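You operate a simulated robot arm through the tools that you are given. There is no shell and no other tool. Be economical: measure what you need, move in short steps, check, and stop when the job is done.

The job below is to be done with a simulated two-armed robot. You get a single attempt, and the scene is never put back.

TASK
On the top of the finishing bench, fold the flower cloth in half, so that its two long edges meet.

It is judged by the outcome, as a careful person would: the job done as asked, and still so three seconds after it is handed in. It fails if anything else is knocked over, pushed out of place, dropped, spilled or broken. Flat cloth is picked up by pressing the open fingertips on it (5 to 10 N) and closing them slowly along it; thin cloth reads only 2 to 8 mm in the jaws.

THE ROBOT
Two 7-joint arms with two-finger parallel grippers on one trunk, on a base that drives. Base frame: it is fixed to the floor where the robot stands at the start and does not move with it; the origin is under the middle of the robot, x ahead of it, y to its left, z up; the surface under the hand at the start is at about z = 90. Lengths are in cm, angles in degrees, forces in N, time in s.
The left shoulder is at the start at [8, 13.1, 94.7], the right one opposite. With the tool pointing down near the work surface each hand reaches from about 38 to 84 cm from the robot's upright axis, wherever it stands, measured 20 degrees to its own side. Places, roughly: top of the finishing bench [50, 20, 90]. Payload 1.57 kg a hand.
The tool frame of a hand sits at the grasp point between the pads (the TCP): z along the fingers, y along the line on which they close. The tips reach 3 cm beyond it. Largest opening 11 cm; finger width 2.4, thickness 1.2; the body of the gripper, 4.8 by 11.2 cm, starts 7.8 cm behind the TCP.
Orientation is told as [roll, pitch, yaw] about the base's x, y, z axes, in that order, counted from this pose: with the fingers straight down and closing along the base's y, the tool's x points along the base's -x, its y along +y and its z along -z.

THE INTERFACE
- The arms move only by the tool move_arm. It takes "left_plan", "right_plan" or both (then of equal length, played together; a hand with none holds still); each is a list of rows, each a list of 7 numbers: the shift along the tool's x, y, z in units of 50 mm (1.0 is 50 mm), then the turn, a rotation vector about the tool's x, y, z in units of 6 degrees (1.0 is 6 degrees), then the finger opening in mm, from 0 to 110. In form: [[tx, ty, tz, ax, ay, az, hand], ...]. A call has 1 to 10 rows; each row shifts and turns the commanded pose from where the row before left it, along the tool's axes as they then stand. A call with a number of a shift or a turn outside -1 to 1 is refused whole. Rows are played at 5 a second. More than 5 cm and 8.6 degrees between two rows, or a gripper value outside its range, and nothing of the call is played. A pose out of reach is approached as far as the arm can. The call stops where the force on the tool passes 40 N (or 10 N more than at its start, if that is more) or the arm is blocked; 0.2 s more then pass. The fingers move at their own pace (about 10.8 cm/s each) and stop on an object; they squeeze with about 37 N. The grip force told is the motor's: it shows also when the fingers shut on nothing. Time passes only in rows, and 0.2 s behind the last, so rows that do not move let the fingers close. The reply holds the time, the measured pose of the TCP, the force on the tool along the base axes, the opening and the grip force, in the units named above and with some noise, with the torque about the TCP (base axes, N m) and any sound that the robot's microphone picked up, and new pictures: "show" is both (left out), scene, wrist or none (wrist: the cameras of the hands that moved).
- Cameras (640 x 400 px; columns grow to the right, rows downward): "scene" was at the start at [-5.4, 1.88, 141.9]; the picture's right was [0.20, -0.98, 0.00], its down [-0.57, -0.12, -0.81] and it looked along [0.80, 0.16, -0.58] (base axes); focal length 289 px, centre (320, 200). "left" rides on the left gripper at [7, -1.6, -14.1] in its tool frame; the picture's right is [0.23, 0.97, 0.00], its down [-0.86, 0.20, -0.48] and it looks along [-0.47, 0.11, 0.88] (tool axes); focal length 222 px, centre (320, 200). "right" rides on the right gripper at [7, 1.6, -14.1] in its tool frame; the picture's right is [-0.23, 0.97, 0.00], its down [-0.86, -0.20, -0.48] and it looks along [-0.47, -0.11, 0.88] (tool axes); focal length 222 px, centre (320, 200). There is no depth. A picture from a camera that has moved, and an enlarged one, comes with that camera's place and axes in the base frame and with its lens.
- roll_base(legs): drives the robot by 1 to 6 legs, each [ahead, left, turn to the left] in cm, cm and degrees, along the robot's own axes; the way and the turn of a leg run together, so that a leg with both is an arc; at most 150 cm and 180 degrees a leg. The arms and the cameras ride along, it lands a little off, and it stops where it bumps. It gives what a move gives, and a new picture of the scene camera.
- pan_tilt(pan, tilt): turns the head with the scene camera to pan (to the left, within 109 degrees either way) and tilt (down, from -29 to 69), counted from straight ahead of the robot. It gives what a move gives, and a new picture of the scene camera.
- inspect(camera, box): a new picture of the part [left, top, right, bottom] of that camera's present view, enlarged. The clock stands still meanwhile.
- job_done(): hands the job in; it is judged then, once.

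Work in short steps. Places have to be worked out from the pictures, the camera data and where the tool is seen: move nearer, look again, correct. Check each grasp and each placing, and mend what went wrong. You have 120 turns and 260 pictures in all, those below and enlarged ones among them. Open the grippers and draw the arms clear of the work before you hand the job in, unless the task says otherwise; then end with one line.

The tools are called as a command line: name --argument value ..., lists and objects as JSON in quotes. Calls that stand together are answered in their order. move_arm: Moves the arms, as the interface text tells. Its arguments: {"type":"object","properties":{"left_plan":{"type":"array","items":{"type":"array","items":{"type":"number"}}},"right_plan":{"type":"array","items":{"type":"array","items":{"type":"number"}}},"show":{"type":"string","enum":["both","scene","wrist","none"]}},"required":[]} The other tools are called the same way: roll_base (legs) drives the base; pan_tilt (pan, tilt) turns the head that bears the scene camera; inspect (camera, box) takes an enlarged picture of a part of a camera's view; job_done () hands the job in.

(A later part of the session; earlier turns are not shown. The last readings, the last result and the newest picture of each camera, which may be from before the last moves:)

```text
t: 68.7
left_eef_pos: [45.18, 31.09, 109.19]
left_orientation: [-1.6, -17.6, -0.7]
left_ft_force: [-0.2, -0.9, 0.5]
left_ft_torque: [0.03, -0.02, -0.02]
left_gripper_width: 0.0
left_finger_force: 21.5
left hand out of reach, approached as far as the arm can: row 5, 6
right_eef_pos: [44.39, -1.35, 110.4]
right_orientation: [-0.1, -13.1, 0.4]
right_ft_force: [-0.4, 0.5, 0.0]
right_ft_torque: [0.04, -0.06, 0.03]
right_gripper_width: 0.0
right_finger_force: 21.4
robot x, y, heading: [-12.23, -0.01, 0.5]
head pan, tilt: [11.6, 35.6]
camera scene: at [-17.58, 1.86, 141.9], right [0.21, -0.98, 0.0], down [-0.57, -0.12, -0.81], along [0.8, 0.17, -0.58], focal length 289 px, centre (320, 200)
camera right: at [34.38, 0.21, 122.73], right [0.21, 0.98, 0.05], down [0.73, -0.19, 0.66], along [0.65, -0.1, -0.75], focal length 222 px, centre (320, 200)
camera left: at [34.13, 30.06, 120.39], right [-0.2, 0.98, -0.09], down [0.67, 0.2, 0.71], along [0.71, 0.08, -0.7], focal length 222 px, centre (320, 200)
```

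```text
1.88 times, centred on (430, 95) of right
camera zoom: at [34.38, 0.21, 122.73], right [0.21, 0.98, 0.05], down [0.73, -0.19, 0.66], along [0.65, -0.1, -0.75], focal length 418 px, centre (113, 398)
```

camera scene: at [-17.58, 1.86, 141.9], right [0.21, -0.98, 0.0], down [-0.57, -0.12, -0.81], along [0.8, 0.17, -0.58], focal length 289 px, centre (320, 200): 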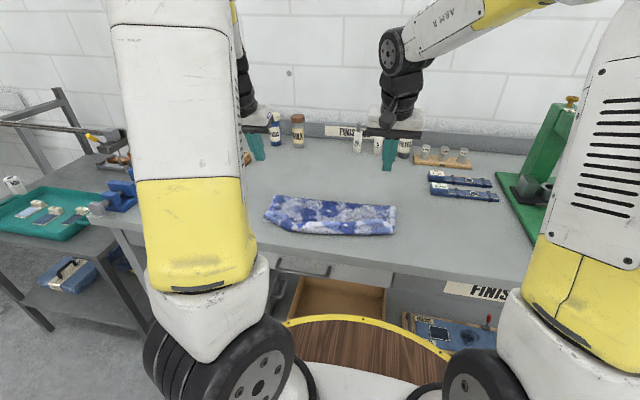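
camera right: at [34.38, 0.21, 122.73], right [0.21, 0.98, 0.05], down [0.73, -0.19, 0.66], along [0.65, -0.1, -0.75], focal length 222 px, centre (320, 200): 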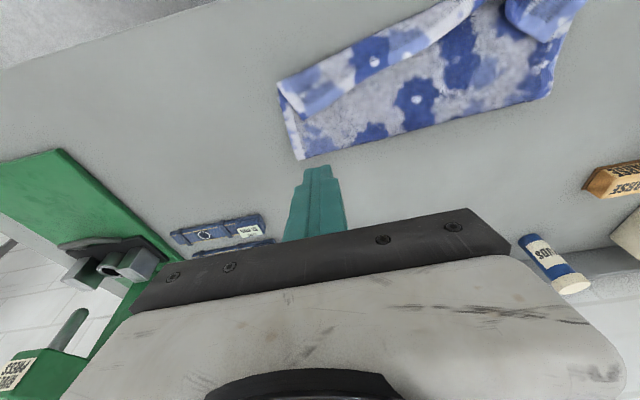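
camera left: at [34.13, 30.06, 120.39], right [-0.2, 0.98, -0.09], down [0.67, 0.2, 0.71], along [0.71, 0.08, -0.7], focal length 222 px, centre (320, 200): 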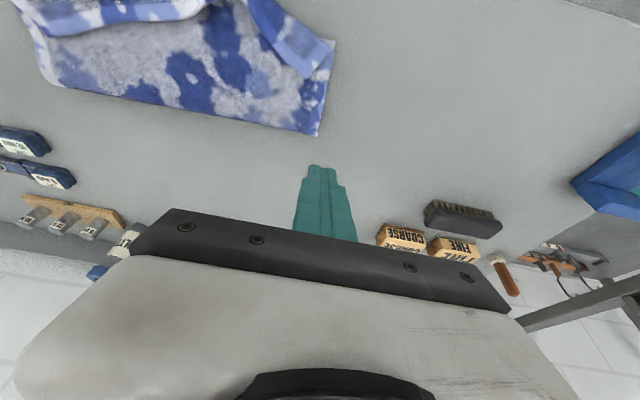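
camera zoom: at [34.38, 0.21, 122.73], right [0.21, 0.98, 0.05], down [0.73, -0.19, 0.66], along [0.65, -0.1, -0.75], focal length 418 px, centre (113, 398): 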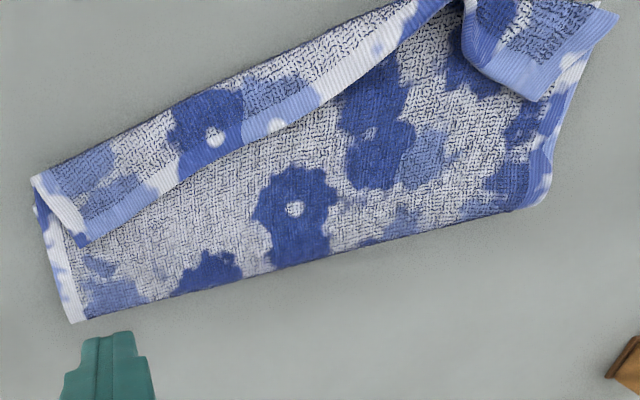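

The lip is 3–5 cm wide, and once opened its edge will overhang the near edge. That overhang can then be pinched with the edge facing the robot, which is the right way round for laying it down. I square the hands and move the right one over the lip edge near (44, 1).

move_arm --left_plan '[[0, 0, 0, -0.1, 0.95, 0, 0], [0, 0, 0, -0.1, 0.95, 0, 0], [0, 0, 0, -0.1, 0.95, 0, 0], [0, 0, 0, 0, 0, 0, 0], [0, 0, 0, 0, 0, 0, 0], [0, 0, 0, 0, 0, 0, 0]]' --right_plan '[[0, 0, 0, 0, 0.75, 0, 0], [0, 0, 0, 0, 0.75, 0, 0], [0, 0, 0, 0, 0.7, 0, 0], [0, 0.25, 0.9, 0, 0, 0, 0], [0, 0.25, 0.9, 0, 0, 0, 0], [0, 0, 0.8, 0, 0, 0, 0]]' --show "wrist"

```text
t: 70.1
left_eef_pos: [45.02, 31.2, 109.02]
left_orientation: [0.3, -0.7, -1.0]
left_ft_force: [-1.4, -0.3, 0.0]
left_ft_torque: [0.01, -0.05, -0.03]
left_gripper_width: 0.0
left_finger_force: 21.6
right_eef_pos: [44.43, 1.3, 97.3]
right_orientation: [0.0, 0.0, 0.4]
right_ft_force: [0.8, 0.0, -0.6]
right_ft_torque: [-0.03, -0.04, -0.02]
right_gripper_width: 0.0
right_finger_force: 21.4
robot x, y, heading: [-12.24, 0.04, 0.4]
head pan, tilt: [11.6, 35.6]
camera right: at [37.48, 2.79, 111.52], right [0.22, 0.98, 0.0], down [0.86, -0.19, 0.48], along [0.47, -0.11, -0.88], focal length 222 px, centre (320, 200)
camera left: at [37.96, 29.58, 123.02], right [-0.21, 0.98, 0.0], down [0.85, 0.18, 0.49], along [0.48, 0.1, -0.87], focal length 222 px, centre (320, 200)
```

right: 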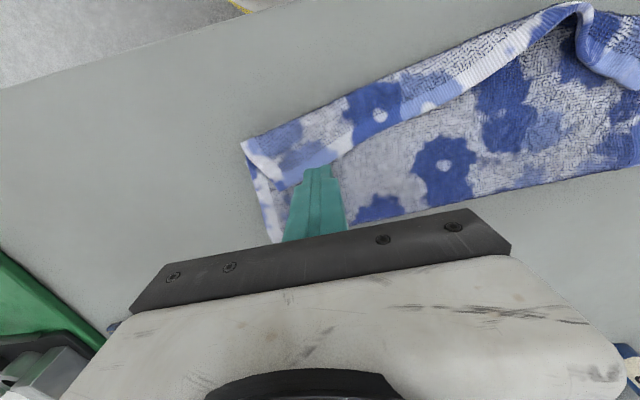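
left: 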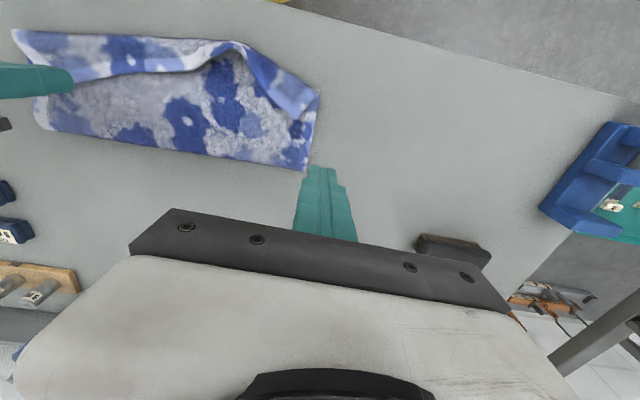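

move_arm --right_plan '[[-0.1, -0.2, 0.4, 0, 0, 0, 0], [0, 0, 0.18, 0, 0, 0, 0], [0, 0, 0.04, 0, 0, 0, 0], [0, 0, 0.02, 0, 0, 0, 0], [0, 0, 0, 0, 0, 0, 0]]' --show "none"

```text
t: 71.3
left_eef_pos: [45.06, 31.23, 109.11]
left_orientation: [0.2, -0.7, -1.0]
left_ft_force: [0.2, 0.6, 1.1]
left_ft_torque: [0.03, 0.0, 0.02]
left_gripper_width: 0.01
left_finger_force: 20.8
right_eef_pos: [44.93, 0.15, 94.13]
right_orientation: [-0.1, 0.1, 0.5]
right_ft_force: [0.0, 0.3, 1.6]
right_ft_torque: [0.02, 0.01, 0.0]
right_gripper_width: 0.0
right_finger_force: 20.8
robot x, y, heading: [-12.37, 0.3, 0.4]
head pan, tilt: [11.6, 35.6]
```

Contact is at about 1.6 N. I press lightly and stroke 7 cm towards the robot.

move_arm --right_plan '[[0, 0, 0.03, 0, 0, 0, 0], [0.2, 0, 0, 0, 0, 0, 0], [0.2, 0, 0, 0, 0, 0, 0], [0.2, 0, 0, 0, 0, 0, 0], [0.2, 0, 0, 0, 0, 0, 0], [0.2, 0, 0, 0, 0, 0, 0], [0.2, 0, 0, 0, 0, 0, 0], [0.2, 0, 0, 0, 0, 0, 0], [0, 0, 0, 0, 0, 0, 0]]'

inspect --camera "scene" --box '[256, 180, 408, 275]'

```text
t: 73.3
left_eef_pos: [45.12, 31.23, 108.95]
left_orientation: [0.2, -0.7, -1.0]
left_ft_force: [-1.0, -0.2, 0.0]
left_ft_torque: [-0.01, 0.0, 0.0]
left_gripper_width: 0.01
left_finger_force: 21.3
right_eef_pos: [37.68, 0.1, 94.1]
right_orientation: [0.0, 0.0, 0.4]
right_ft_force: [0.8, 0.4, 1.6]
right_ft_torque: [-0.03, 0.01, 0.01]
right_gripper_width: 0.03
right_finger_force: 21.4
robot x, y, heading: [-12.35, 0.03, 0.6]
head pan, tilt: [11.6, 35.6]
camera scene: at [-17.54, 1.87, 141.9], right [0.21, -0.98, 0.0], down [-0.57, -0.12, -0.81], along [0.8, 0.17, -0.58], focal length 289 px, centre (320, 200)
camera right: at [30.79, 1.54, 108.38], right [0.22, 0.98, 0.0], down [0.86, -0.19, 0.48], along [0.47, -0.11, -0.88], focal length 222 px, centre (320, 200)
```

scene: 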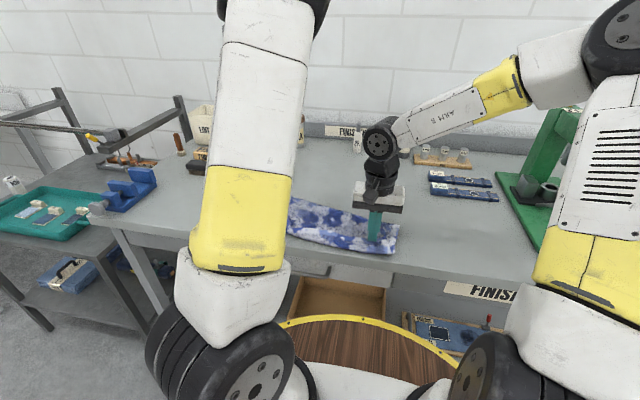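
right: 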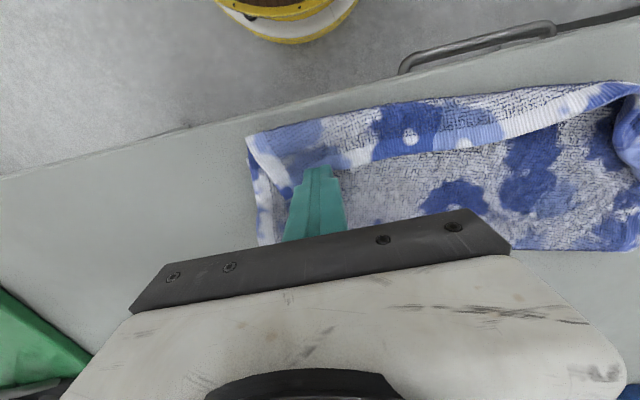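

```text
4.21 times, centred on (332, 228) of scene
camera zoom: at [-17.54, 1.87, 141.9], right [0.21, -0.98, 0.0], down [-0.57, -0.12, -0.81], along [0.8, 0.17, -0.58], focal length 1216 px, centre (270, 84)
```

zoom: 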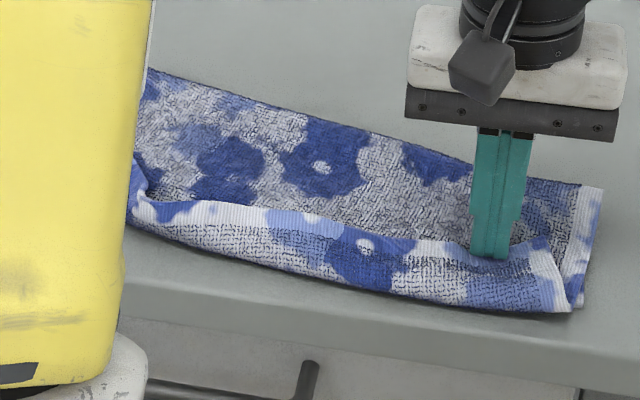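

The whole stack slides with the stroke while the layers stay together. I can use that: slide the stack until the rolled lip overhangs the bench front (x ≈ 31.8), let the lip drop open by its own weight, then slide everything back. I position both hands on the body behind the lip.

move_arm --left_plan '[[0, -0.4, 0.6, 0, 0, 0.15, 0], [0, -0.4, 0.6, 0, 0, 0, 0], [-0.2, -0.4, 0.6, 0, 0, 0, 0], [-0.2, 0, 0.5, 0, 0, 0, 0], [0, 0, 0, 0, 0, 0, 0]]' --right_plan '[[0, 0, -0.6, 0, 0, 0, 0], [-0.6, 0, -0.2, 0, 0, 0, 0], [-0.55, 0, 0, 0, 0, 0, 0], [0, 0, 0.3, 0, 0, 0, 0], [0, 0, 0, 0, 0, 0, 0]]'

```text
t: 74.5
left_eef_pos: [47.19, 25.15, 97.36]
left_orientation: [0.3, -0.6, -1.9]
left_ft_force: [0.3, -0.4, -0.9]
left_ft_torque: [0.01, 0.02, 0.0]
left_gripper_width: 0.0
left_finger_force: 21.3
right_eef_pos: [43.62, 0.08, 96.37]
right_orientation: [0.0, 0.1, 0.4]
right_ft_force: [-0.3, 0.3, 0.6]
right_ft_torque: [0.01, 0.0, 0.0]
right_gripper_width: 0.01
right_finger_force: 21.1
robot x, y, heading: [-12.49, -0.01, 0.2]
head pan, tilt: [11.6, 35.6]
camera scene: at [-17.54, 1.86, 141.9], right [0.21, -0.98, 0.0], down [-0.57, -0.12, -0.81], along [0.8, 0.17, -0.58], focal length 289 px, centre (320, 200)
camera right: at [36.69, 1.56, 110.67], right [0.22, 0.98, 0.0], down [0.86, -0.19, 0.48], along [0.47, -0.1, -0.88], focal length 222 px, centre (320, 200)
camera left: at [39.97, 23.66, 111.36], right [-0.19, 0.98, 0.0], down [0.85, 0.17, 0.49], along [0.48, 0.1, -0.87], focal length 222 px, centre (320, 200)
```

scene: 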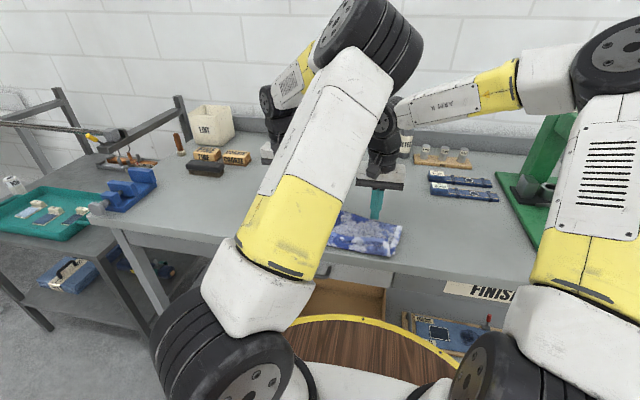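
right: 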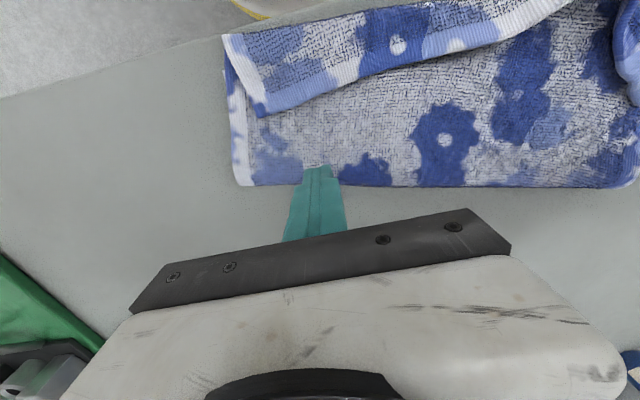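
left: 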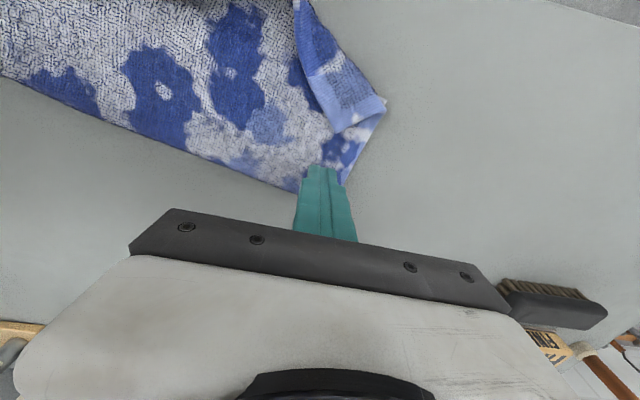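

The stack is now rotated: its fold corners are at about (44, -8.4) and (49.3, 28). I press both hands on the body near the fold.

move_arm --left_plan '[[0.15, -0.1, 0.35, 0, 0, 0, 0], [0, 0, 0.3, 0, 0, 0, 0], [0, 0, 0.06, 0, 0, 0, 0], [0, 0, 0, 0, 0, 0, 0]]' --right_plan '[[0.25, 0, 0.2, 0, 0, 0, 0], [0, 0, 0.25, 0, 0, 0, 0], [0, 0, 0.05, 0, 0, 0, 0], [0, 0, 0, 0, 0, 0, 0]]' --show "none"

```text
t: 75.5
left_eef_pos: [46.31, 24.78, 93.69]
left_orientation: [0.2, -0.7, -1.9]
left_ft_force: [-0.5, -1.5, 1.5]
left_ft_torque: [-0.03, 0.04, -0.03]
left_gripper_width: 0.01
left_finger_force: 21.6
right_eef_pos: [42.36, 0.25, 94.13]
right_orientation: [-0.1, 0.0, 0.5]
right_ft_force: [0.2, 0.6, -0.2]
right_ft_torque: [0.0, -0.02, 0.01]
right_gripper_width: 0.0
right_finger_force: 21.4
robot x, y, heading: [-12.15, 0.1, 0.6]
head pan, tilt: [11.6, 35.6]
```

move_arm --left_plan '[[0, 0, 0.02, 0, 0, 0, 0], [0.27, 0, 0, 0, 0, 0, 0], [0.27, 0, 0, 0, 0, 0, 0], [0.27, 0, 0, 0, 0, 0, 0], [0.27, 0, 0, 0, 0, 0, 0], [0.27, 0, 0, 0, 0, 0, 0], [0.27, 0, 0, 0, 0, 0, 0], [0.27, 0, 0, 0, 0, 0, 0], [0.27, 0, 0, 0, 0, 0, 0]]' --right_plan '[[0, 0, 0.08, 0, 0, 0, 0], [0.13, 0.03, 0.01, 0, 0, 0, 0], [0.13, 0.03, 0, 0, 0, 0, 0], [0.13, 0.03, 0, 0, 0, 0, 0], [0.13, 0.03, 0, 0, 0, 0, 0], [0.13, 0.03, 0, 0, 0, 0, 0], [0.13, 0.03, 0, 0, 0, 0, 0], [0.13, 0.03, 0, 0, 0, 0, 0], [0.13, 0.03, 0, 0, 0, 0, 0]]'

```text
t: 77.5
left_eef_pos: [35.59, 25.14, 93.81]
left_orientation: [0.2, -0.8, -1.8]
left_ft_force: [1.7, -0.4, 4.4]
left_ft_torque: [-0.02, -0.03, -0.01]
left_gripper_width: 0.0
left_finger_force: 21.2
right_eef_pos: [37.11, 1.41, 93.51]
right_orientation: [0.0, 0.0, 0.5]
right_ft_force: [2.5, 0.5, 10.3]
right_ft_torque: [-0.04, -0.08, -0.02]
right_gripper_width: 0.0
right_finger_force: 21.5
robot x, y, heading: [-12.14, 0.22, 0.4]
head pan, tilt: [11.6, 35.6]
camera scene: at [-17.54, 1.85, 141.9], right [0.21, -0.98, 0.0], down [-0.57, -0.12, -0.81], along [0.8, 0.17, -0.58], focal length 289 px, centre (320, 200)
camera right: at [30.15, 2.93, 107.84], right [0.22, 0.98, 0.0], down [0.86, -0.19, 0.48], along [0.47, -0.1, -0.88], focal length 222 px, centre (320, 200)
camera left: at [28.44, 23.66, 107.64], right [-0.19, 0.98, 0.0], down [0.85, 0.17, 0.49], along [0.48, 0.1, -0.87], focal length 222 px, centre (320, 200)
```

scene: 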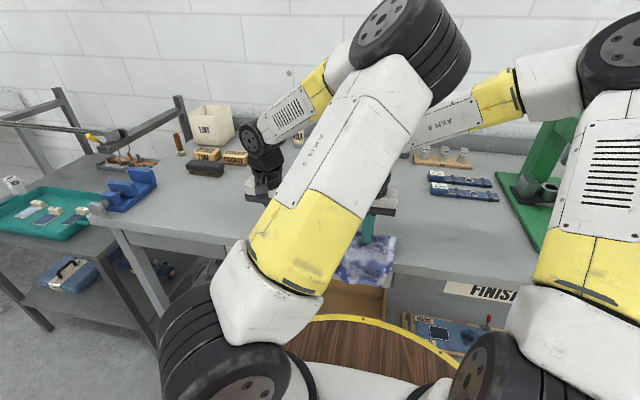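
right: 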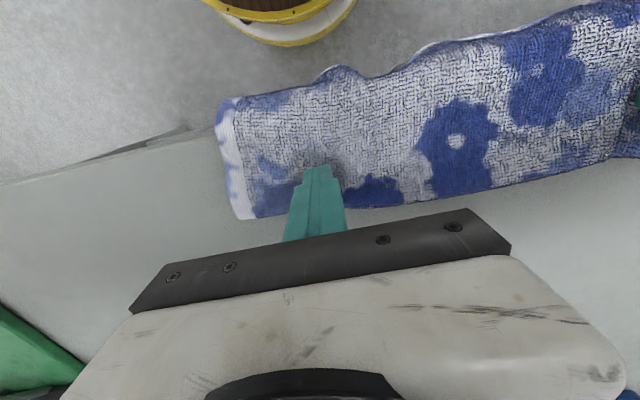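
left: 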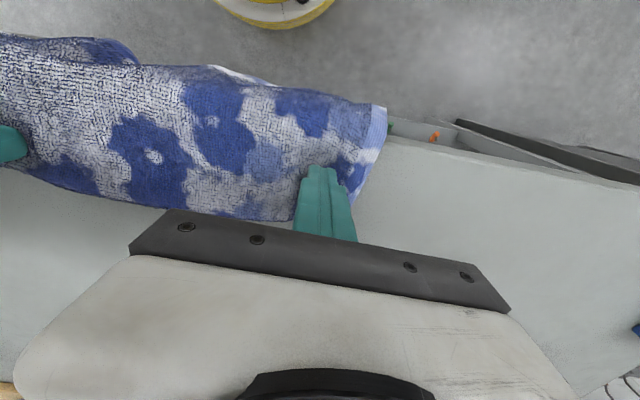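

The lip has dropped open over the bench front, and both hands hold the cloth by its body. I slide the whole stack back 13 cm, with firm contact on both hands.

move_arm --left_plan '[[0, 0, 0.02, 0, 0, 0, 0], [-0.22, 0, 0, 0, 0, 0, 0], [-0.22, 0, 0, 0, 0, 0, 0], [-0.22, 0, 0, 0, 0, 0, 0], [-0.22, 0, 0, 0, 0, 0, 0], [-0.22, 0, 0, 0, 0, 0, 0], [0, 0, 0, 0, 0, 0, 0]]' --right_plan '[[0, 0, 0, 0, 0, 0, 0], [-0.22, 0, 0, 0, 0, 0, 0], [-0.22, 0, 0, 0, 0, 0, 0], [-0.22, 0, 0, 0, 0, 0, 0], [-0.22, 0, 0, 0, 0, 0, 0], [-0.22, 0, 0, 0, 0, 0, 0], [0, 0, 0, 0, 0, 0, 0]]'

```text
t: 79.1
left_eef_pos: [41.07, 24.93, 93.8]
left_orientation: [0.2, -0.6, -1.9]
left_ft_force: [-0.6, 0.2, 3.5]
left_ft_torque: [-0.01, 0.02, 0.02]
left_gripper_width: 0.01
left_finger_force: 21.6
right_eef_pos: [42.55, 1.31, 93.68]
right_orientation: [0.0, 0.0, 0.4]
right_ft_force: [-2.3, 0.8, 5.1]
right_ft_torque: [-0.01, 0.07, 0.0]
right_gripper_width: 0.0
right_finger_force: 21.0
robot x, y, heading: [-11.91, 0.1, 0.5]
head pan, tilt: [11.6, 35.6]
camera scene: at [-17.57, 1.86, 141.9], right [0.21, -0.98, 0.0], down [-0.57, -0.12, -0.81], along [0.8, 0.17, -0.58], focal length 289 px, centre (320, 200)
camera right: at [35.69, 2.89, 107.91], right [0.22, 0.98, 0.0], down [0.86, -0.19, 0.48], along [0.47, -0.11, -0.88], focal length 222 px, centre (320, 200)
camera left: at [33.8, 23.42, 107.73], right [-0.2, 0.98, 0.0], down [0.86, 0.17, 0.49], along [0.48, 0.1, -0.87], focal length 222 px, centre (320, 200)
```

scene: 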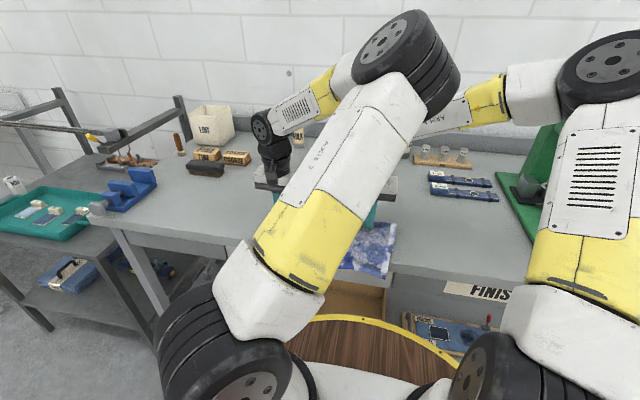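
right: 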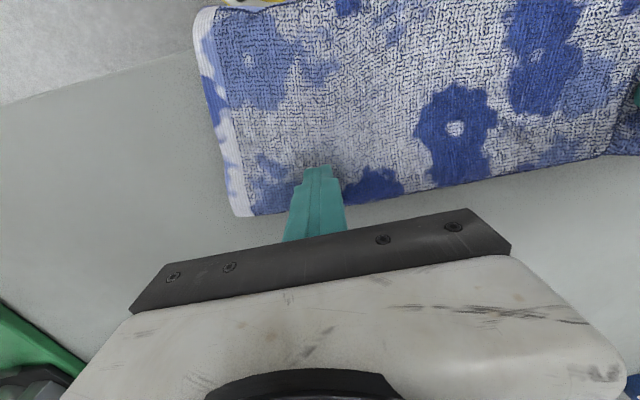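
left: 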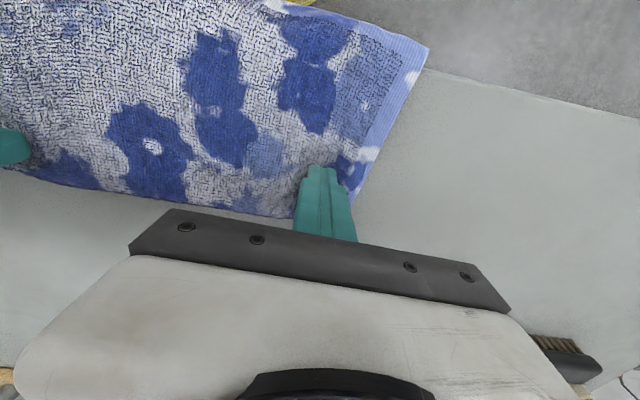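

It works: the top layer comes up flat. I continue sliding back another 9 cm.

move_arm --left_plan '[[-0.22, 0, 0, 0, 0, 0, 0], [-0.22, 0, 0, 0, 0, 0, 0], [-0.22, 0, 0, 0, 0, 0, 0], [-0.22, 0, 0, 0, 0, 0, 0], [-0.22, 0, 0, 0, 0, 0, 0], [-0.22, 0, 0, 0, 0, 0, 0], [-0.22, 0, 0, 0, 0, 0, 0], [-0.22, 0, 0, 0, 0, 0, 0], [0, 0, 0, 0, 0, 0, 0]]' --right_plan '[[-0.22, 0, 0.01, 0, 0, 0, 0], [-0.22, 0, 0, 0, 0, 0, 0], [-0.22, 0, 0, 0, 0, 0, 0], [-0.22, 0, 0, 0, 0, 0, 0], [-0.22, 0, 0, 0, 0, 0, 0], [-0.22, 0, 0, 0, 0, 0, 0], [-0.22, 0, 0, 0, 0, 0, 0], [-0.22, 0, 0, 0, 0, 0, 0], [0, 0, 0, 0, 0, 0, 0]]'

```text
t: 81.1
left_eef_pos: [49.88, 24.66, 93.73]
left_orientation: [0.1, -0.7, -2.0]
left_ft_force: [-0.2, -0.2, 1.1]
left_ft_torque: [0.0, -0.01, -0.05]
left_gripper_width: 0.01
left_finger_force: 21.4
right_eef_pos: [51.5, 1.52, 93.6]
right_orientation: [-0.1, 0.0, 0.5]
right_ft_force: [-2.5, 0.0, 8.7]
right_ft_torque: [0.04, 0.07, 0.03]
right_gripper_width: 0.01
right_finger_force: 21.6
robot x, y, heading: [-12.14, 0.15, 0.6]
head pan, tilt: [11.6, 35.6]
camera scene: at [-17.58, 1.86, 141.9], right [0.21, -0.98, 0.0], down [-0.57, -0.12, -0.81], along [0.8, 0.17, -0.58], focal length 289 px, centre (320, 200)
camera right: at [44.51, 3.05, 107.87], right [0.22, 0.98, 0.0], down [0.86, -0.19, 0.48], along [0.47, -0.1, -0.88], focal length 222 px, centre (320, 200)
camera left: at [42.66, 23.19, 107.76], right [-0.2, 0.98, 0.0], down [0.86, 0.17, 0.49], along [0.48, 0.1, -0.87], focal length 222 px, centre (320, 200)
```

scene: 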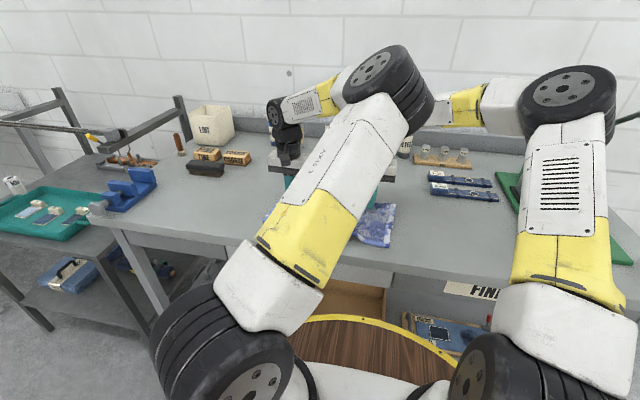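
right: 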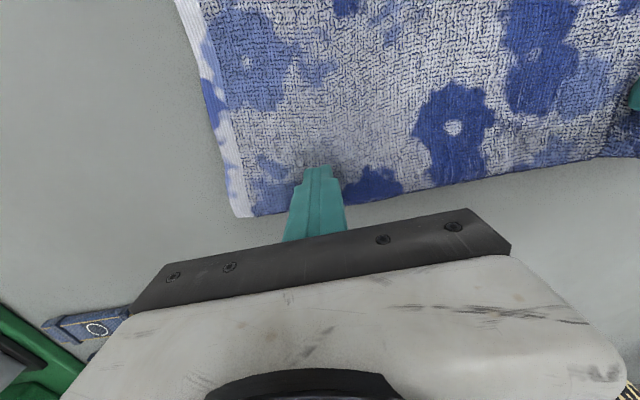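
left: 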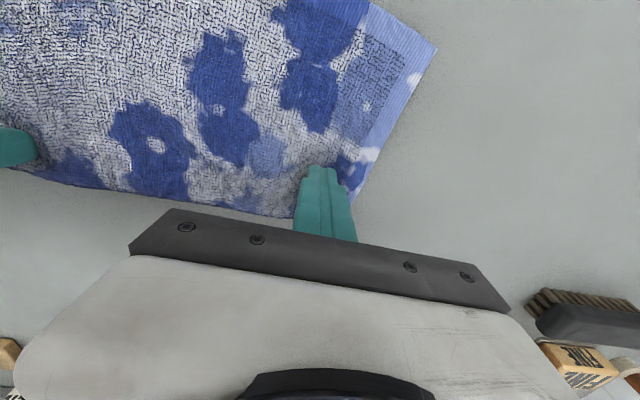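

The cloth is back on the bench, flat on top. I lift both hands straight up and take the left hand outward for a look.

move_arm --left_plan '[[0, 0, -0.7, 0, 0, 0, 0], [0, 0, -0.8, 0, 0, 0, 0], [0, 0.7, -0.6, 0, 0, 0, 0], [0.2, 0.8, -0.4, 0, 0, 0, 0], [0.2, 0.8, 0, 0, 0, 0, 0], [0, 0.6, 0, 0, 0, 0, 0]]' --right_plan '[[0, 0, -0.7, 0, 0, 0, 0], [0, 0, -0.8, 0, 0, 0, 0], [0.4, -0.4, -0.6, 0, 0, 0, 0], [0.4, -0.6, -0.4, 0, 0, 0, 0], [0.4, -0.6, 0, 0, 0, 0, 0], [0.3, 0, 0, 0, 0, 0, 0]]'

inspect --camera "scene" --box '[256, 180, 408, 275]'

```text
t: 82.5
left_eef_pos: [48.2, 39.16, 106.2]
left_orientation: [0.4, -0.8, -1.9]
left_ft_force: [1.1, -0.4, -0.1]
left_ft_torque: [0.04, 0.01, -0.04]
left_gripper_width: 0.0
left_finger_force: 21.0
right_eef_pos: [44.18, -6.8, 105.84]
right_orientation: [0.0, 0.0, 0.4]
right_ft_force: [0.4, 0.3, -0.1]
right_ft_torque: [0.03, 0.03, 0.0]
right_gripper_width: 0.01
right_finger_force: 21.1
robot x, y, heading: [-12.06, 0.15, 0.5]
head pan, tilt: [11.6, 35.6]
camera scene: at [-17.53, 1.84, 141.91], right [0.21, -0.98, 0.0], down [-0.57, -0.12, -0.81], along [0.8, 0.17, -0.58], focal length 289 px, centre (320, 200)
camera right: at [37.24, -5.22, 120.2], right [0.22, 0.98, 0.0], down [0.86, -0.19, 0.48], along [0.47, -0.1, -0.88], focal length 222 px, centre (320, 200)
camera left: at [41.11, 37.64, 120.2], right [-0.19, 0.98, 0.0], down [0.86, 0.17, 0.49], along [0.48, 0.1, -0.87], focal length 222 px, centre (320, 200)
```

scene: 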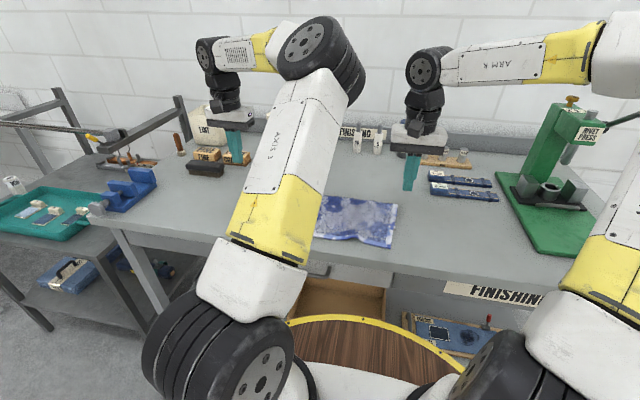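
right: 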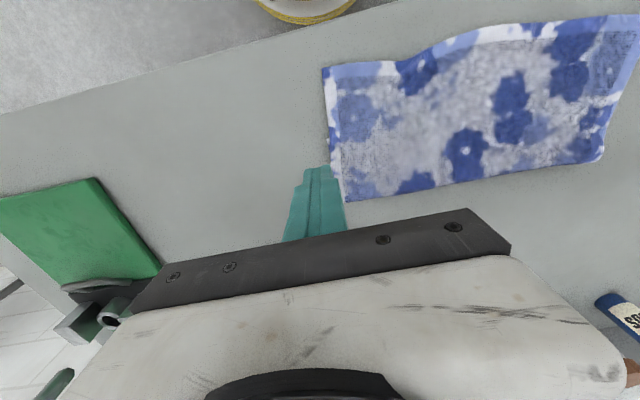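
left: 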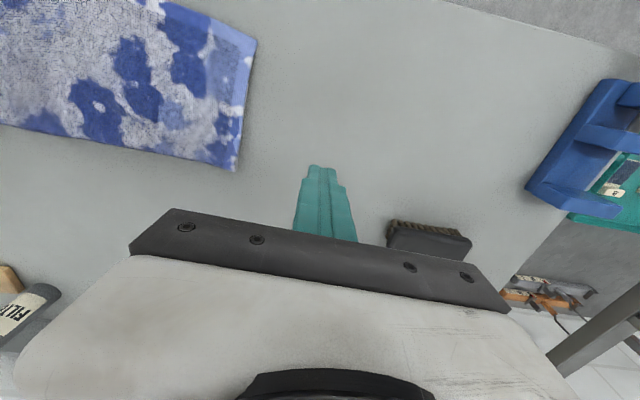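

```text
4.21 times, centred on (332, 228) of scene
camera zoom: at [-17.53, 1.84, 141.91], right [0.21, -0.98, 0.0], down [-0.57, -0.12, -0.81], along [0.8, 0.17, -0.58], focal length 1216 px, centre (270, 84)
```

zoom: 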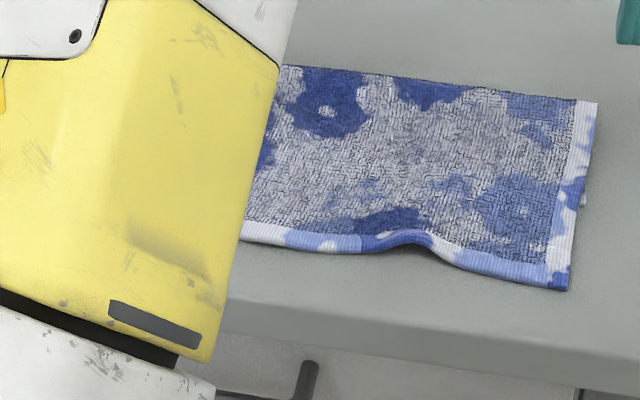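

The lip is fully open, with the edge facing the robot and overhanging the near layer by about 5–8 cm. I can now pinch this edge the right way round and re-lay it. I move both hands above its corners.

move_arm --left_plan '[[0.35, -0.56, 0.1, 0, 0, -0.3, 34], [0.35, -0.56, 0.2, 0, 0, 0, 34], [0.35, -0.56, 0.4, 0, 0, 0, 34], [0.35, -0.56, 0.4, 0, 0, 0, 34], [0.35, -0.53, 0.5, 0, 0, 0, 34], [0, 0, 0, 0, 0, 0, 34]]' --right_plan '[[0.28, 0.216, 0.1, 0, 0, 0, 34], [0.28, 0.216, 0.2, 0, 0, 0, 34], [0.28, 0.216, 0.4, 0, 0, 0, 34], [0.28, 0.216, 0.4, 0, 0, 0, 34], [0.28, 0.216, 0.5, 0, 0, 0, 34], [0, 0, 0, 0, 0, 0, 34]]' --show "wrist"

```text
t: 83.9
left_eef_pos: [39.57, 25.02, 98.09]
left_orientation: [0.2, -0.6, -0.1]
left_ft_force: [1.0, 0.0, 0.1]
left_ft_torque: [0.01, 0.01, 0.0]
left_gripper_width: 3.43
left_finger_force: 0.0
right_eef_pos: [36.78, -1.24, 97.87]
right_orientation: [-0.1, 0.0, 0.4]
right_ft_force: [0.1, 0.3, 0.3]
right_ft_torque: [0.0, 0.01, 0.02]
right_gripper_width: 3.4
right_finger_force: 0.0
robot x, y, heading: [-12.04, -0.15, 0.4]
head pan, tilt: [11.6, 35.6]
camera right: at [29.89, 0.23, 112.16], right [0.22, 0.98, 0.0], down [0.86, -0.19, 0.48], along [0.47, -0.11, -0.88], focal length 222 px, centre (320, 200)
camera left: at [32.52, 23.33, 112.08], right [-0.23, 0.97, 0.0], down [0.85, 0.2, 0.49], along [0.48, 0.11, -0.87], focal length 222 px, centre (320, 200)
```

right: 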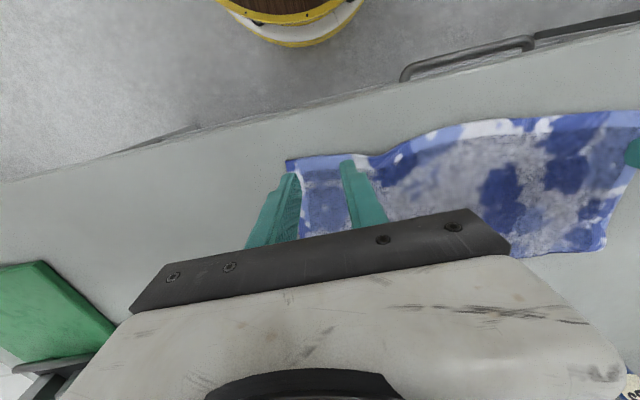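
left: 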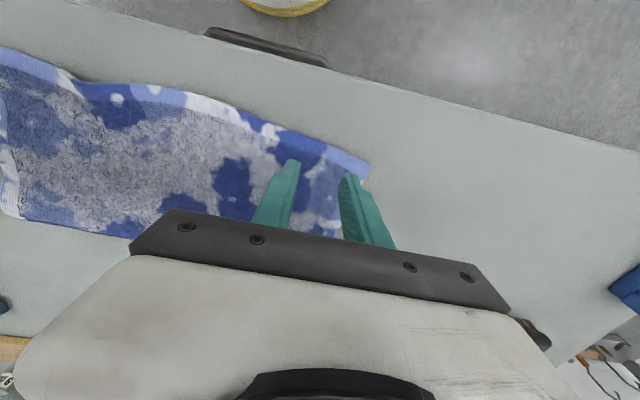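

move_arm --left_plan '[[0, 0.3, 0.4, 0, 0, 0, 34], [0, 0, 0.4, 0, 0, 0, 34], [0, 0, 0.08, 0, 0, 0, 34], [0, 0, 0, 0, 0, 0, 34]]' --right_plan '[[-0.18, 0, 0.4, 0, 0, 0, 34], [0, 0, 0.4, 0, 0, 0, 34], [0, 0, 0.06, 0, 0, 0, 34], [0, 0, 0, 0, 0, 0, 34]]' --show "wrist"

```text
t: 84.9
left_eef_pos: [39.67, 26.57, 93.53]
left_orientation: [0.2, -0.7, -0.1]
left_ft_force: [0.0, 0.0, -0.2]
left_ft_torque: [0.02, 0.02, -0.01]
left_gripper_width: 3.42
left_finger_force: 0.1
right_eef_pos: [37.91, -1.35, 93.77]
right_orientation: [0.0, -0.1, 0.4]
right_ft_force: [-0.7, 0.0, 0.2]
right_ft_torque: [-0.02, 0.03, -0.02]
right_gripper_width: 3.42
right_finger_force: 0.2
robot x, y, heading: [-11.95, 0.11, 0.5]
head pan, tilt: [11.6, 35.6]
camera right: at [30.95, 0.16, 108.07], right [0.22, 0.98, 0.0], down [0.86, -0.19, 0.48], along [0.47, -0.11, -0.88], focal length 222 px, centre (320, 200)
camera left: at [32.5, 24.93, 107.56], right [-0.23, 0.97, 0.0], down [0.85, 0.2, 0.49], along [0.48, 0.11, -0.87], focal length 222 px, centre (320, 200)
```

right: 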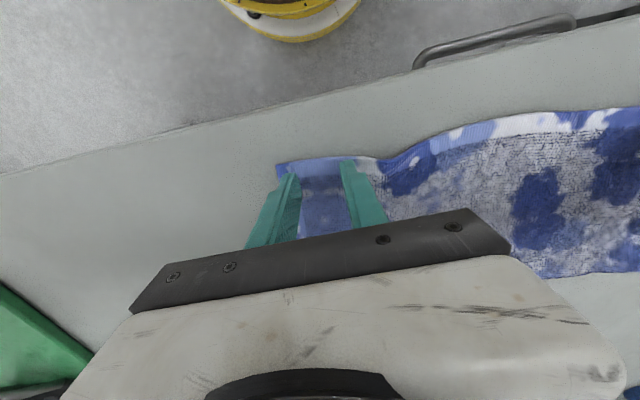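
left: 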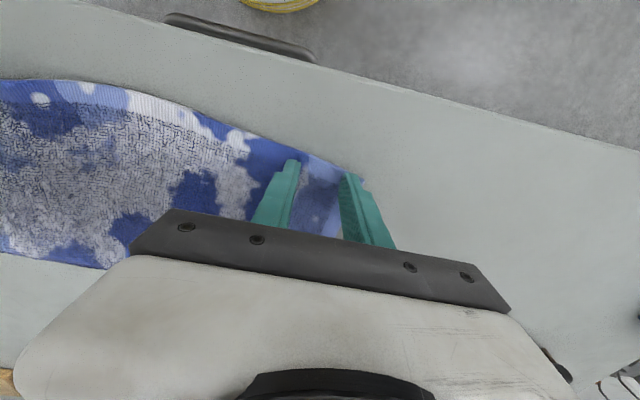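

move_arm --left_plan '[[0, 0, 0.05, 0, 0, 0, 34], [0, 0, 0.015, 0, 0, 0, 34], [0, 0, 0, 0, 0, 0, 34]]' --right_plan '[[0, 0, 0.08, 0, 0, 0, 34], [0, 0, 0.02, 0, 0, 0, 34], [0, 0, 0, 0, 0, 0, 34]]' --show "none"

```text
t: 85.7
left_eef_pos: [39.45, 26.6, 93.35]
left_orientation: [0.3, -0.8, -0.1]
left_ft_force: [2.3, -0.9, 5.9]
left_ft_torque: [-0.04, -0.06, 0.01]
left_gripper_width: 3.4
left_finger_force: 0.0
right_eef_pos: [37.88, -1.29, 93.44]
right_orientation: [0.0, -0.1, 0.4]
right_ft_force: [-0.3, -1.9, 7.9]
right_ft_torque: [-0.07, 0.01, -0.01]
right_gripper_width: 3.39
right_finger_force: 0.1
robot x, y, heading: [-12.23, 0.24, 0.2]
head pan, tilt: [11.6, 35.6]
```

Contact forces are about 6 and 8 N. I close slowly, then ease the hands together and lift a little.

move_arm --left_plan '[[0, 0, 0, 0, 0, 0, 29], [0, 0, 0, 0, 0, 0, 25], [0, 0, 0, 0, 0, 0, 21], [0, 0, 0, 0, 0, 0, 17], [0, 0, 0, 0, 0, 0, 13], [0, 0, 0, 0, 0, 0, 9], [0, 0, 0, 0, 0, 0, 5], [0, 0, 0, 0, 0, 0, 0], [0, 0, 0, 0, 0, 0, 0]]' --right_plan '[[0, 0, 0, 0, 0, 0, 29], [0, 0, 0, 0, 0, 0, 25], [0, 0, 0, 0, 0, 0, 21], [0, 0, 0, 0, 0, 0, 17], [0, 0, 0, 0, 0, 0, 13], [0, 0, 0, 0, 0, 0, 9], [0, 0, 0, 0, 0, 0, 5], [0, 0, 0, 0, 0, 0, 0], [0, 0, 0, 0, 0, 0, 0]]' --show "none"

move_arm --left_plan '[[0, 0, -0.25, 0, 0, 0, 0], [-0.1, 0, -0.4, 0, 0, 0, 0], [-0.2, 0, -0.4, 0, 0, 0, 0], [0, 0, 0, 0, 0, 0, 0]]' --right_plan '[[0, 0, -0.25, 0, 0, 0, 0], [-0.1, 0, -0.4, 0, 0, 0, 0], [-0.2, 0, -0.4, 0, 0, 0, 0], [0, 0, 0, 0, 0, 0, 0]]'

```text
t: 87.7
left_eef_pos: [39.63, 26.63, 93.41]
left_orientation: [0.2, -0.7, -0.1]
left_ft_force: [0.3, -8.2, 7.1]
left_ft_torque: [-0.2, -0.02, -0.05]
left_gripper_width: 0.44
left_finger_force: 24.8
right_eef_pos: [37.86, -1.22, 93.3]
right_orientation: [0.0, 0.1, 0.5]
right_ft_force: [0.3, 7.4, 7.3]
right_ft_torque: [0.22, -0.02, -0.02]
right_gripper_width: 0.41
right_finger_force: 24.7
robot x, y, heading: [-12.05, 0.08, 0.4]
head pan, tilt: [11.6, 35.6]
```

```text
t: 88.7
left_eef_pos: [41.1, 26.95, 98.63]
left_orientation: [0.2, -0.6, -0.1]
left_ft_force: [-0.7, -9.8, 0.1]
left_ft_torque: [-0.3, 0.03, -0.03]
left_gripper_width: 0.42
left_finger_force: 24.6
right_eef_pos: [39.39, -1.23, 98.84]
right_orientation: [0.0, 0.0, 0.5]
right_ft_force: [0.7, 9.0, -1.1]
right_ft_torque: [0.25, -0.02, 0.04]
right_gripper_width: 0.37
right_finger_force: 24.7
robot x, y, heading: [-12.09, -0.17, 0.3]
head pan, tilt: [11.6, 35.6]
camera scene: at [-17.54, 1.86, 141.9], right [0.21, -0.98, 0.0], down [-0.57, -0.12, -0.81], along [0.8, 0.17, -0.58], focal length 289 px, centre (320, 200)
camera right: at [32.5, 0.24, 113.13], right [0.22, 0.98, 0.0], down [0.86, -0.19, 0.48], along [0.47, -0.1, -0.88], focal length 222 px, centre (320, 200)
camera left: at [33.95, 25.22, 112.61], right [-0.23, 0.97, 0.0], down [0.85, 0.2, 0.49], along [0.48, 0.11, -0.87], focal length 222 px, centre (320, 200)
```

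scene: 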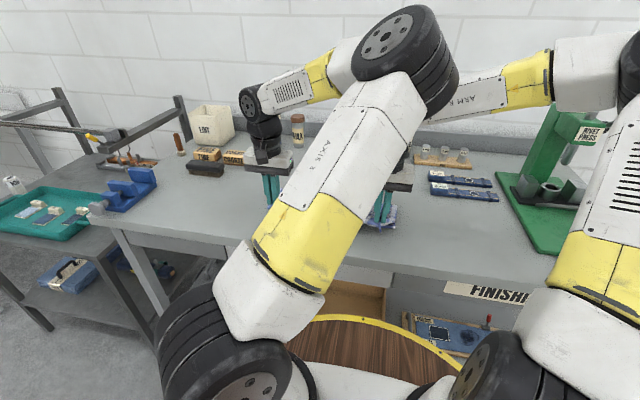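
right: 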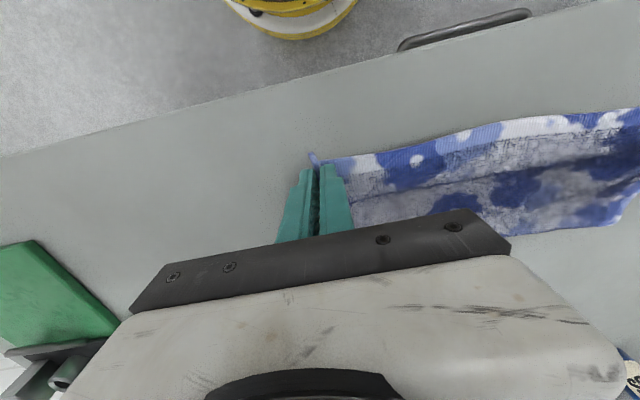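
left: 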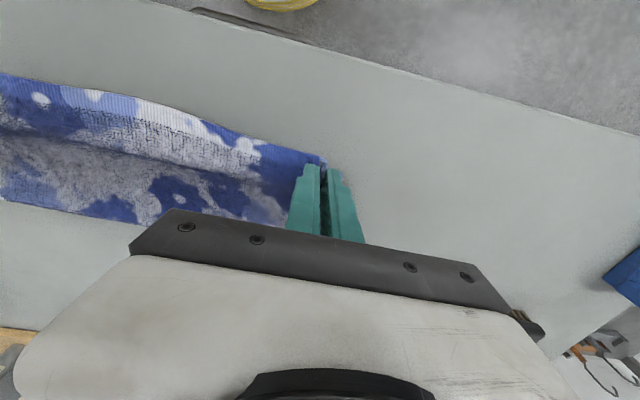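

Both corners are held with the edge facing the robot. I ease the lateral tension, then raise and advance to peel the top off and see the near layer.

move_arm --left_plan '[[-0.2, -0.06, -0.35, 0, 0, 0, 0], [-0.3, 0, -0.35, 0, 0, 0, 0], [-0.4, 0, -0.25, 0, 0, 0, 0], [-0.4, 0, -0.25, 0, 0, 0, 0], [-0.4, 0, -0.15, 0, 0, 0, 0], [-0.4, 0, 0, 0, 0, 0, 0], [0, 0, 0, 0, 0, 0, 0]]' --right_plan '[[-0.2, 0.06, -0.35, 0, 0, 0, 0], [-0.4, 0, -0.35, 0, 0, 0, 0], [-0.5, 0, -0.25, 0, 0, 0, 0], [-0.5, 0, -0.25, 0, 0, 0, 0], [-0.5, 0, -0.15, 0, 0, 0, 0], [-0.4, 0, 0, 0, 0, 0, 0], [0, 0, 0, 0, 0, 0, 0]]'

```text
t: 90.3
left_eef_pos: [51.2, 26.51, 105.54]
left_orientation: [0.2, -0.6, -0.1]
left_ft_force: [-0.8, -1.8, -0.4]
left_ft_torque: [-0.04, 0.02, -0.03]
left_gripper_width: 0.43
left_finger_force: 25.2
right_eef_pos: [51.79, -0.93, 105.18]
right_orientation: [-0.1, 0.0, 0.4]
right_ft_force: [-0.1, 1.6, 0.8]
right_ft_torque: [0.05, -0.03, 0.0]
right_gripper_width: 0.41
right_finger_force: 24.2
robot x, y, heading: [-11.95, 0.12, 0.3]
head pan, tilt: [11.6, 35.6]
camera scene: at [-17.54, 1.86, 141.9], right [0.21, -0.98, 0.0], down [-0.57, -0.12, -0.81], along [0.8, 0.17, -0.58], focal length 289 px, centre (320, 200)
camera right: at [44.9, 0.59, 119.49], right [0.22, 0.98, 0.0], down [0.86, -0.19, 0.48], along [0.47, -0.11, -0.88], focal length 222 px, centre (320, 200)
camera left: at [44.12, 24.79, 119.57], right [-0.23, 0.97, 0.0], down [0.85, 0.2, 0.49], along [0.48, 0.11, -0.87], focal length 222 px, centre (320, 200)
```

scene: 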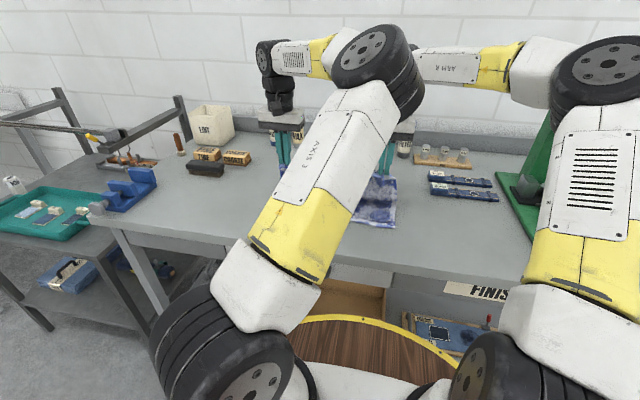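
right: 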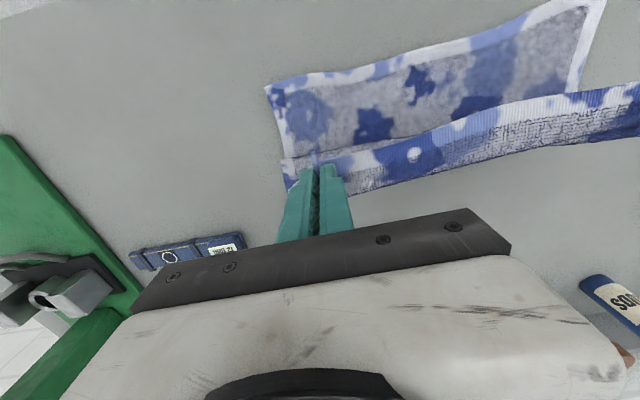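
left: 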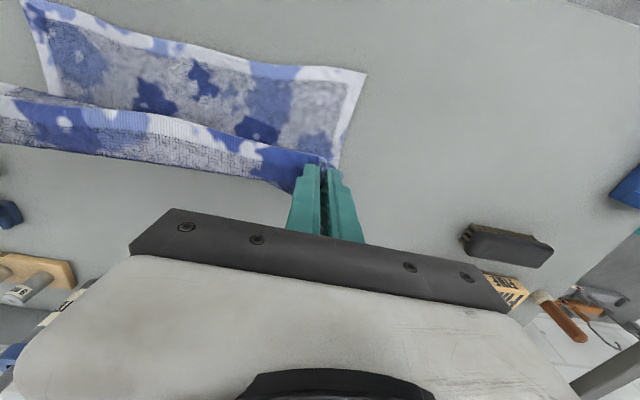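

The near layer lies flat, with near corners at about (44.6, -6.2) and (42.7, 29.8). I advance further so the fold line goes back to the true middle, shifting 1 cm in -y to match the near corners.

move_arm --left_plan '[[-0.3, -0.05, 0, 0, 0, 0, 0], [-0.35, -0.05, 0, 0, 0, 0, 0], [-0.35, -0.05, 0, 0, 0, 0, 0], [-0.35, -0.04, 0.1, 0, 0, 0, 0], [-0.1, 0, 0.1, 0, 0, 0, 0], [0, 0, 0, 0, 0, 0, 0]]' --right_plan '[[-0.35, -0.05, 0, 0, 0, 0, 0], [-0.4, -0.05, 0, 0, 0, 0, 0], [-0.4, -0.05, 0, 0, 0, 0, 0], [-0.4, -0.04, 0.1, 0, 0, 0, 0], [-0.2, 0, 0.1, 0, 0, 0, 0], [0, 0, 0, 0, 0, 0, 0]]'

```text
t: 91.7
left_eef_pos: [58.68, 25.41, 104.68]
left_orientation: [0.2, -0.6, -0.1]
left_ft_force: [0.2, -0.6, -1.2]
left_ft_torque: [0.0, 0.02, 0.02]
left_gripper_width: 0.45
left_finger_force: 24.7
right_eef_pos: [60.54, -1.5, 104.25]
right_orientation: [0.0, 0.0, 0.4]
right_ft_force: [0.5, 1.1, -0.5]
right_ft_torque: [-0.04, -0.01, 0.01]
right_gripper_width: 0.42
right_finger_force: 24.6
robot x, y, heading: [-12.16, -0.26, 0.3]
head pan, tilt: [11.6, 35.6]
camera scene: at [-17.53, 1.87, 141.9], right [0.21, -0.98, 0.0], down [-0.57, -0.12, -0.81], along [0.8, 0.17, -0.58], focal length 289 px, centre (320, 200)
camera right: at [53.6, -0.05, 118.5], right [0.22, 0.98, 0.0], down [0.86, -0.19, 0.48], along [0.47, -0.11, -0.88], focal length 222 px, centre (320, 200)
camera left: at [51.61, 23.81, 118.72], right [-0.23, 0.97, 0.0], down [0.85, 0.2, 0.49], along [0.48, 0.11, -0.87], focal length 222 px, centre (320, 200)
```

scene: 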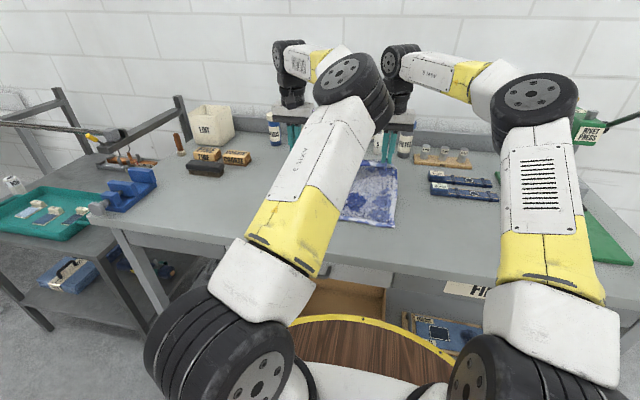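
right: 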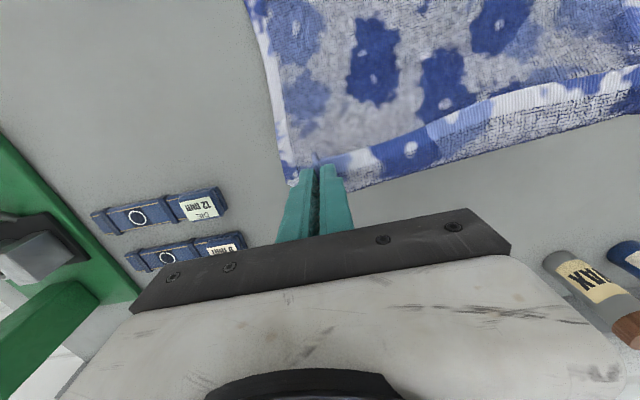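
left: 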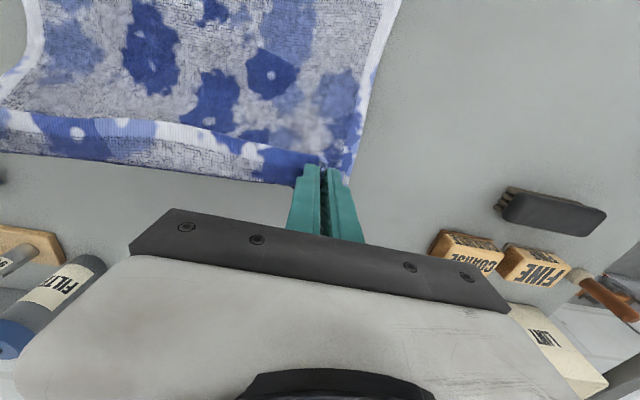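

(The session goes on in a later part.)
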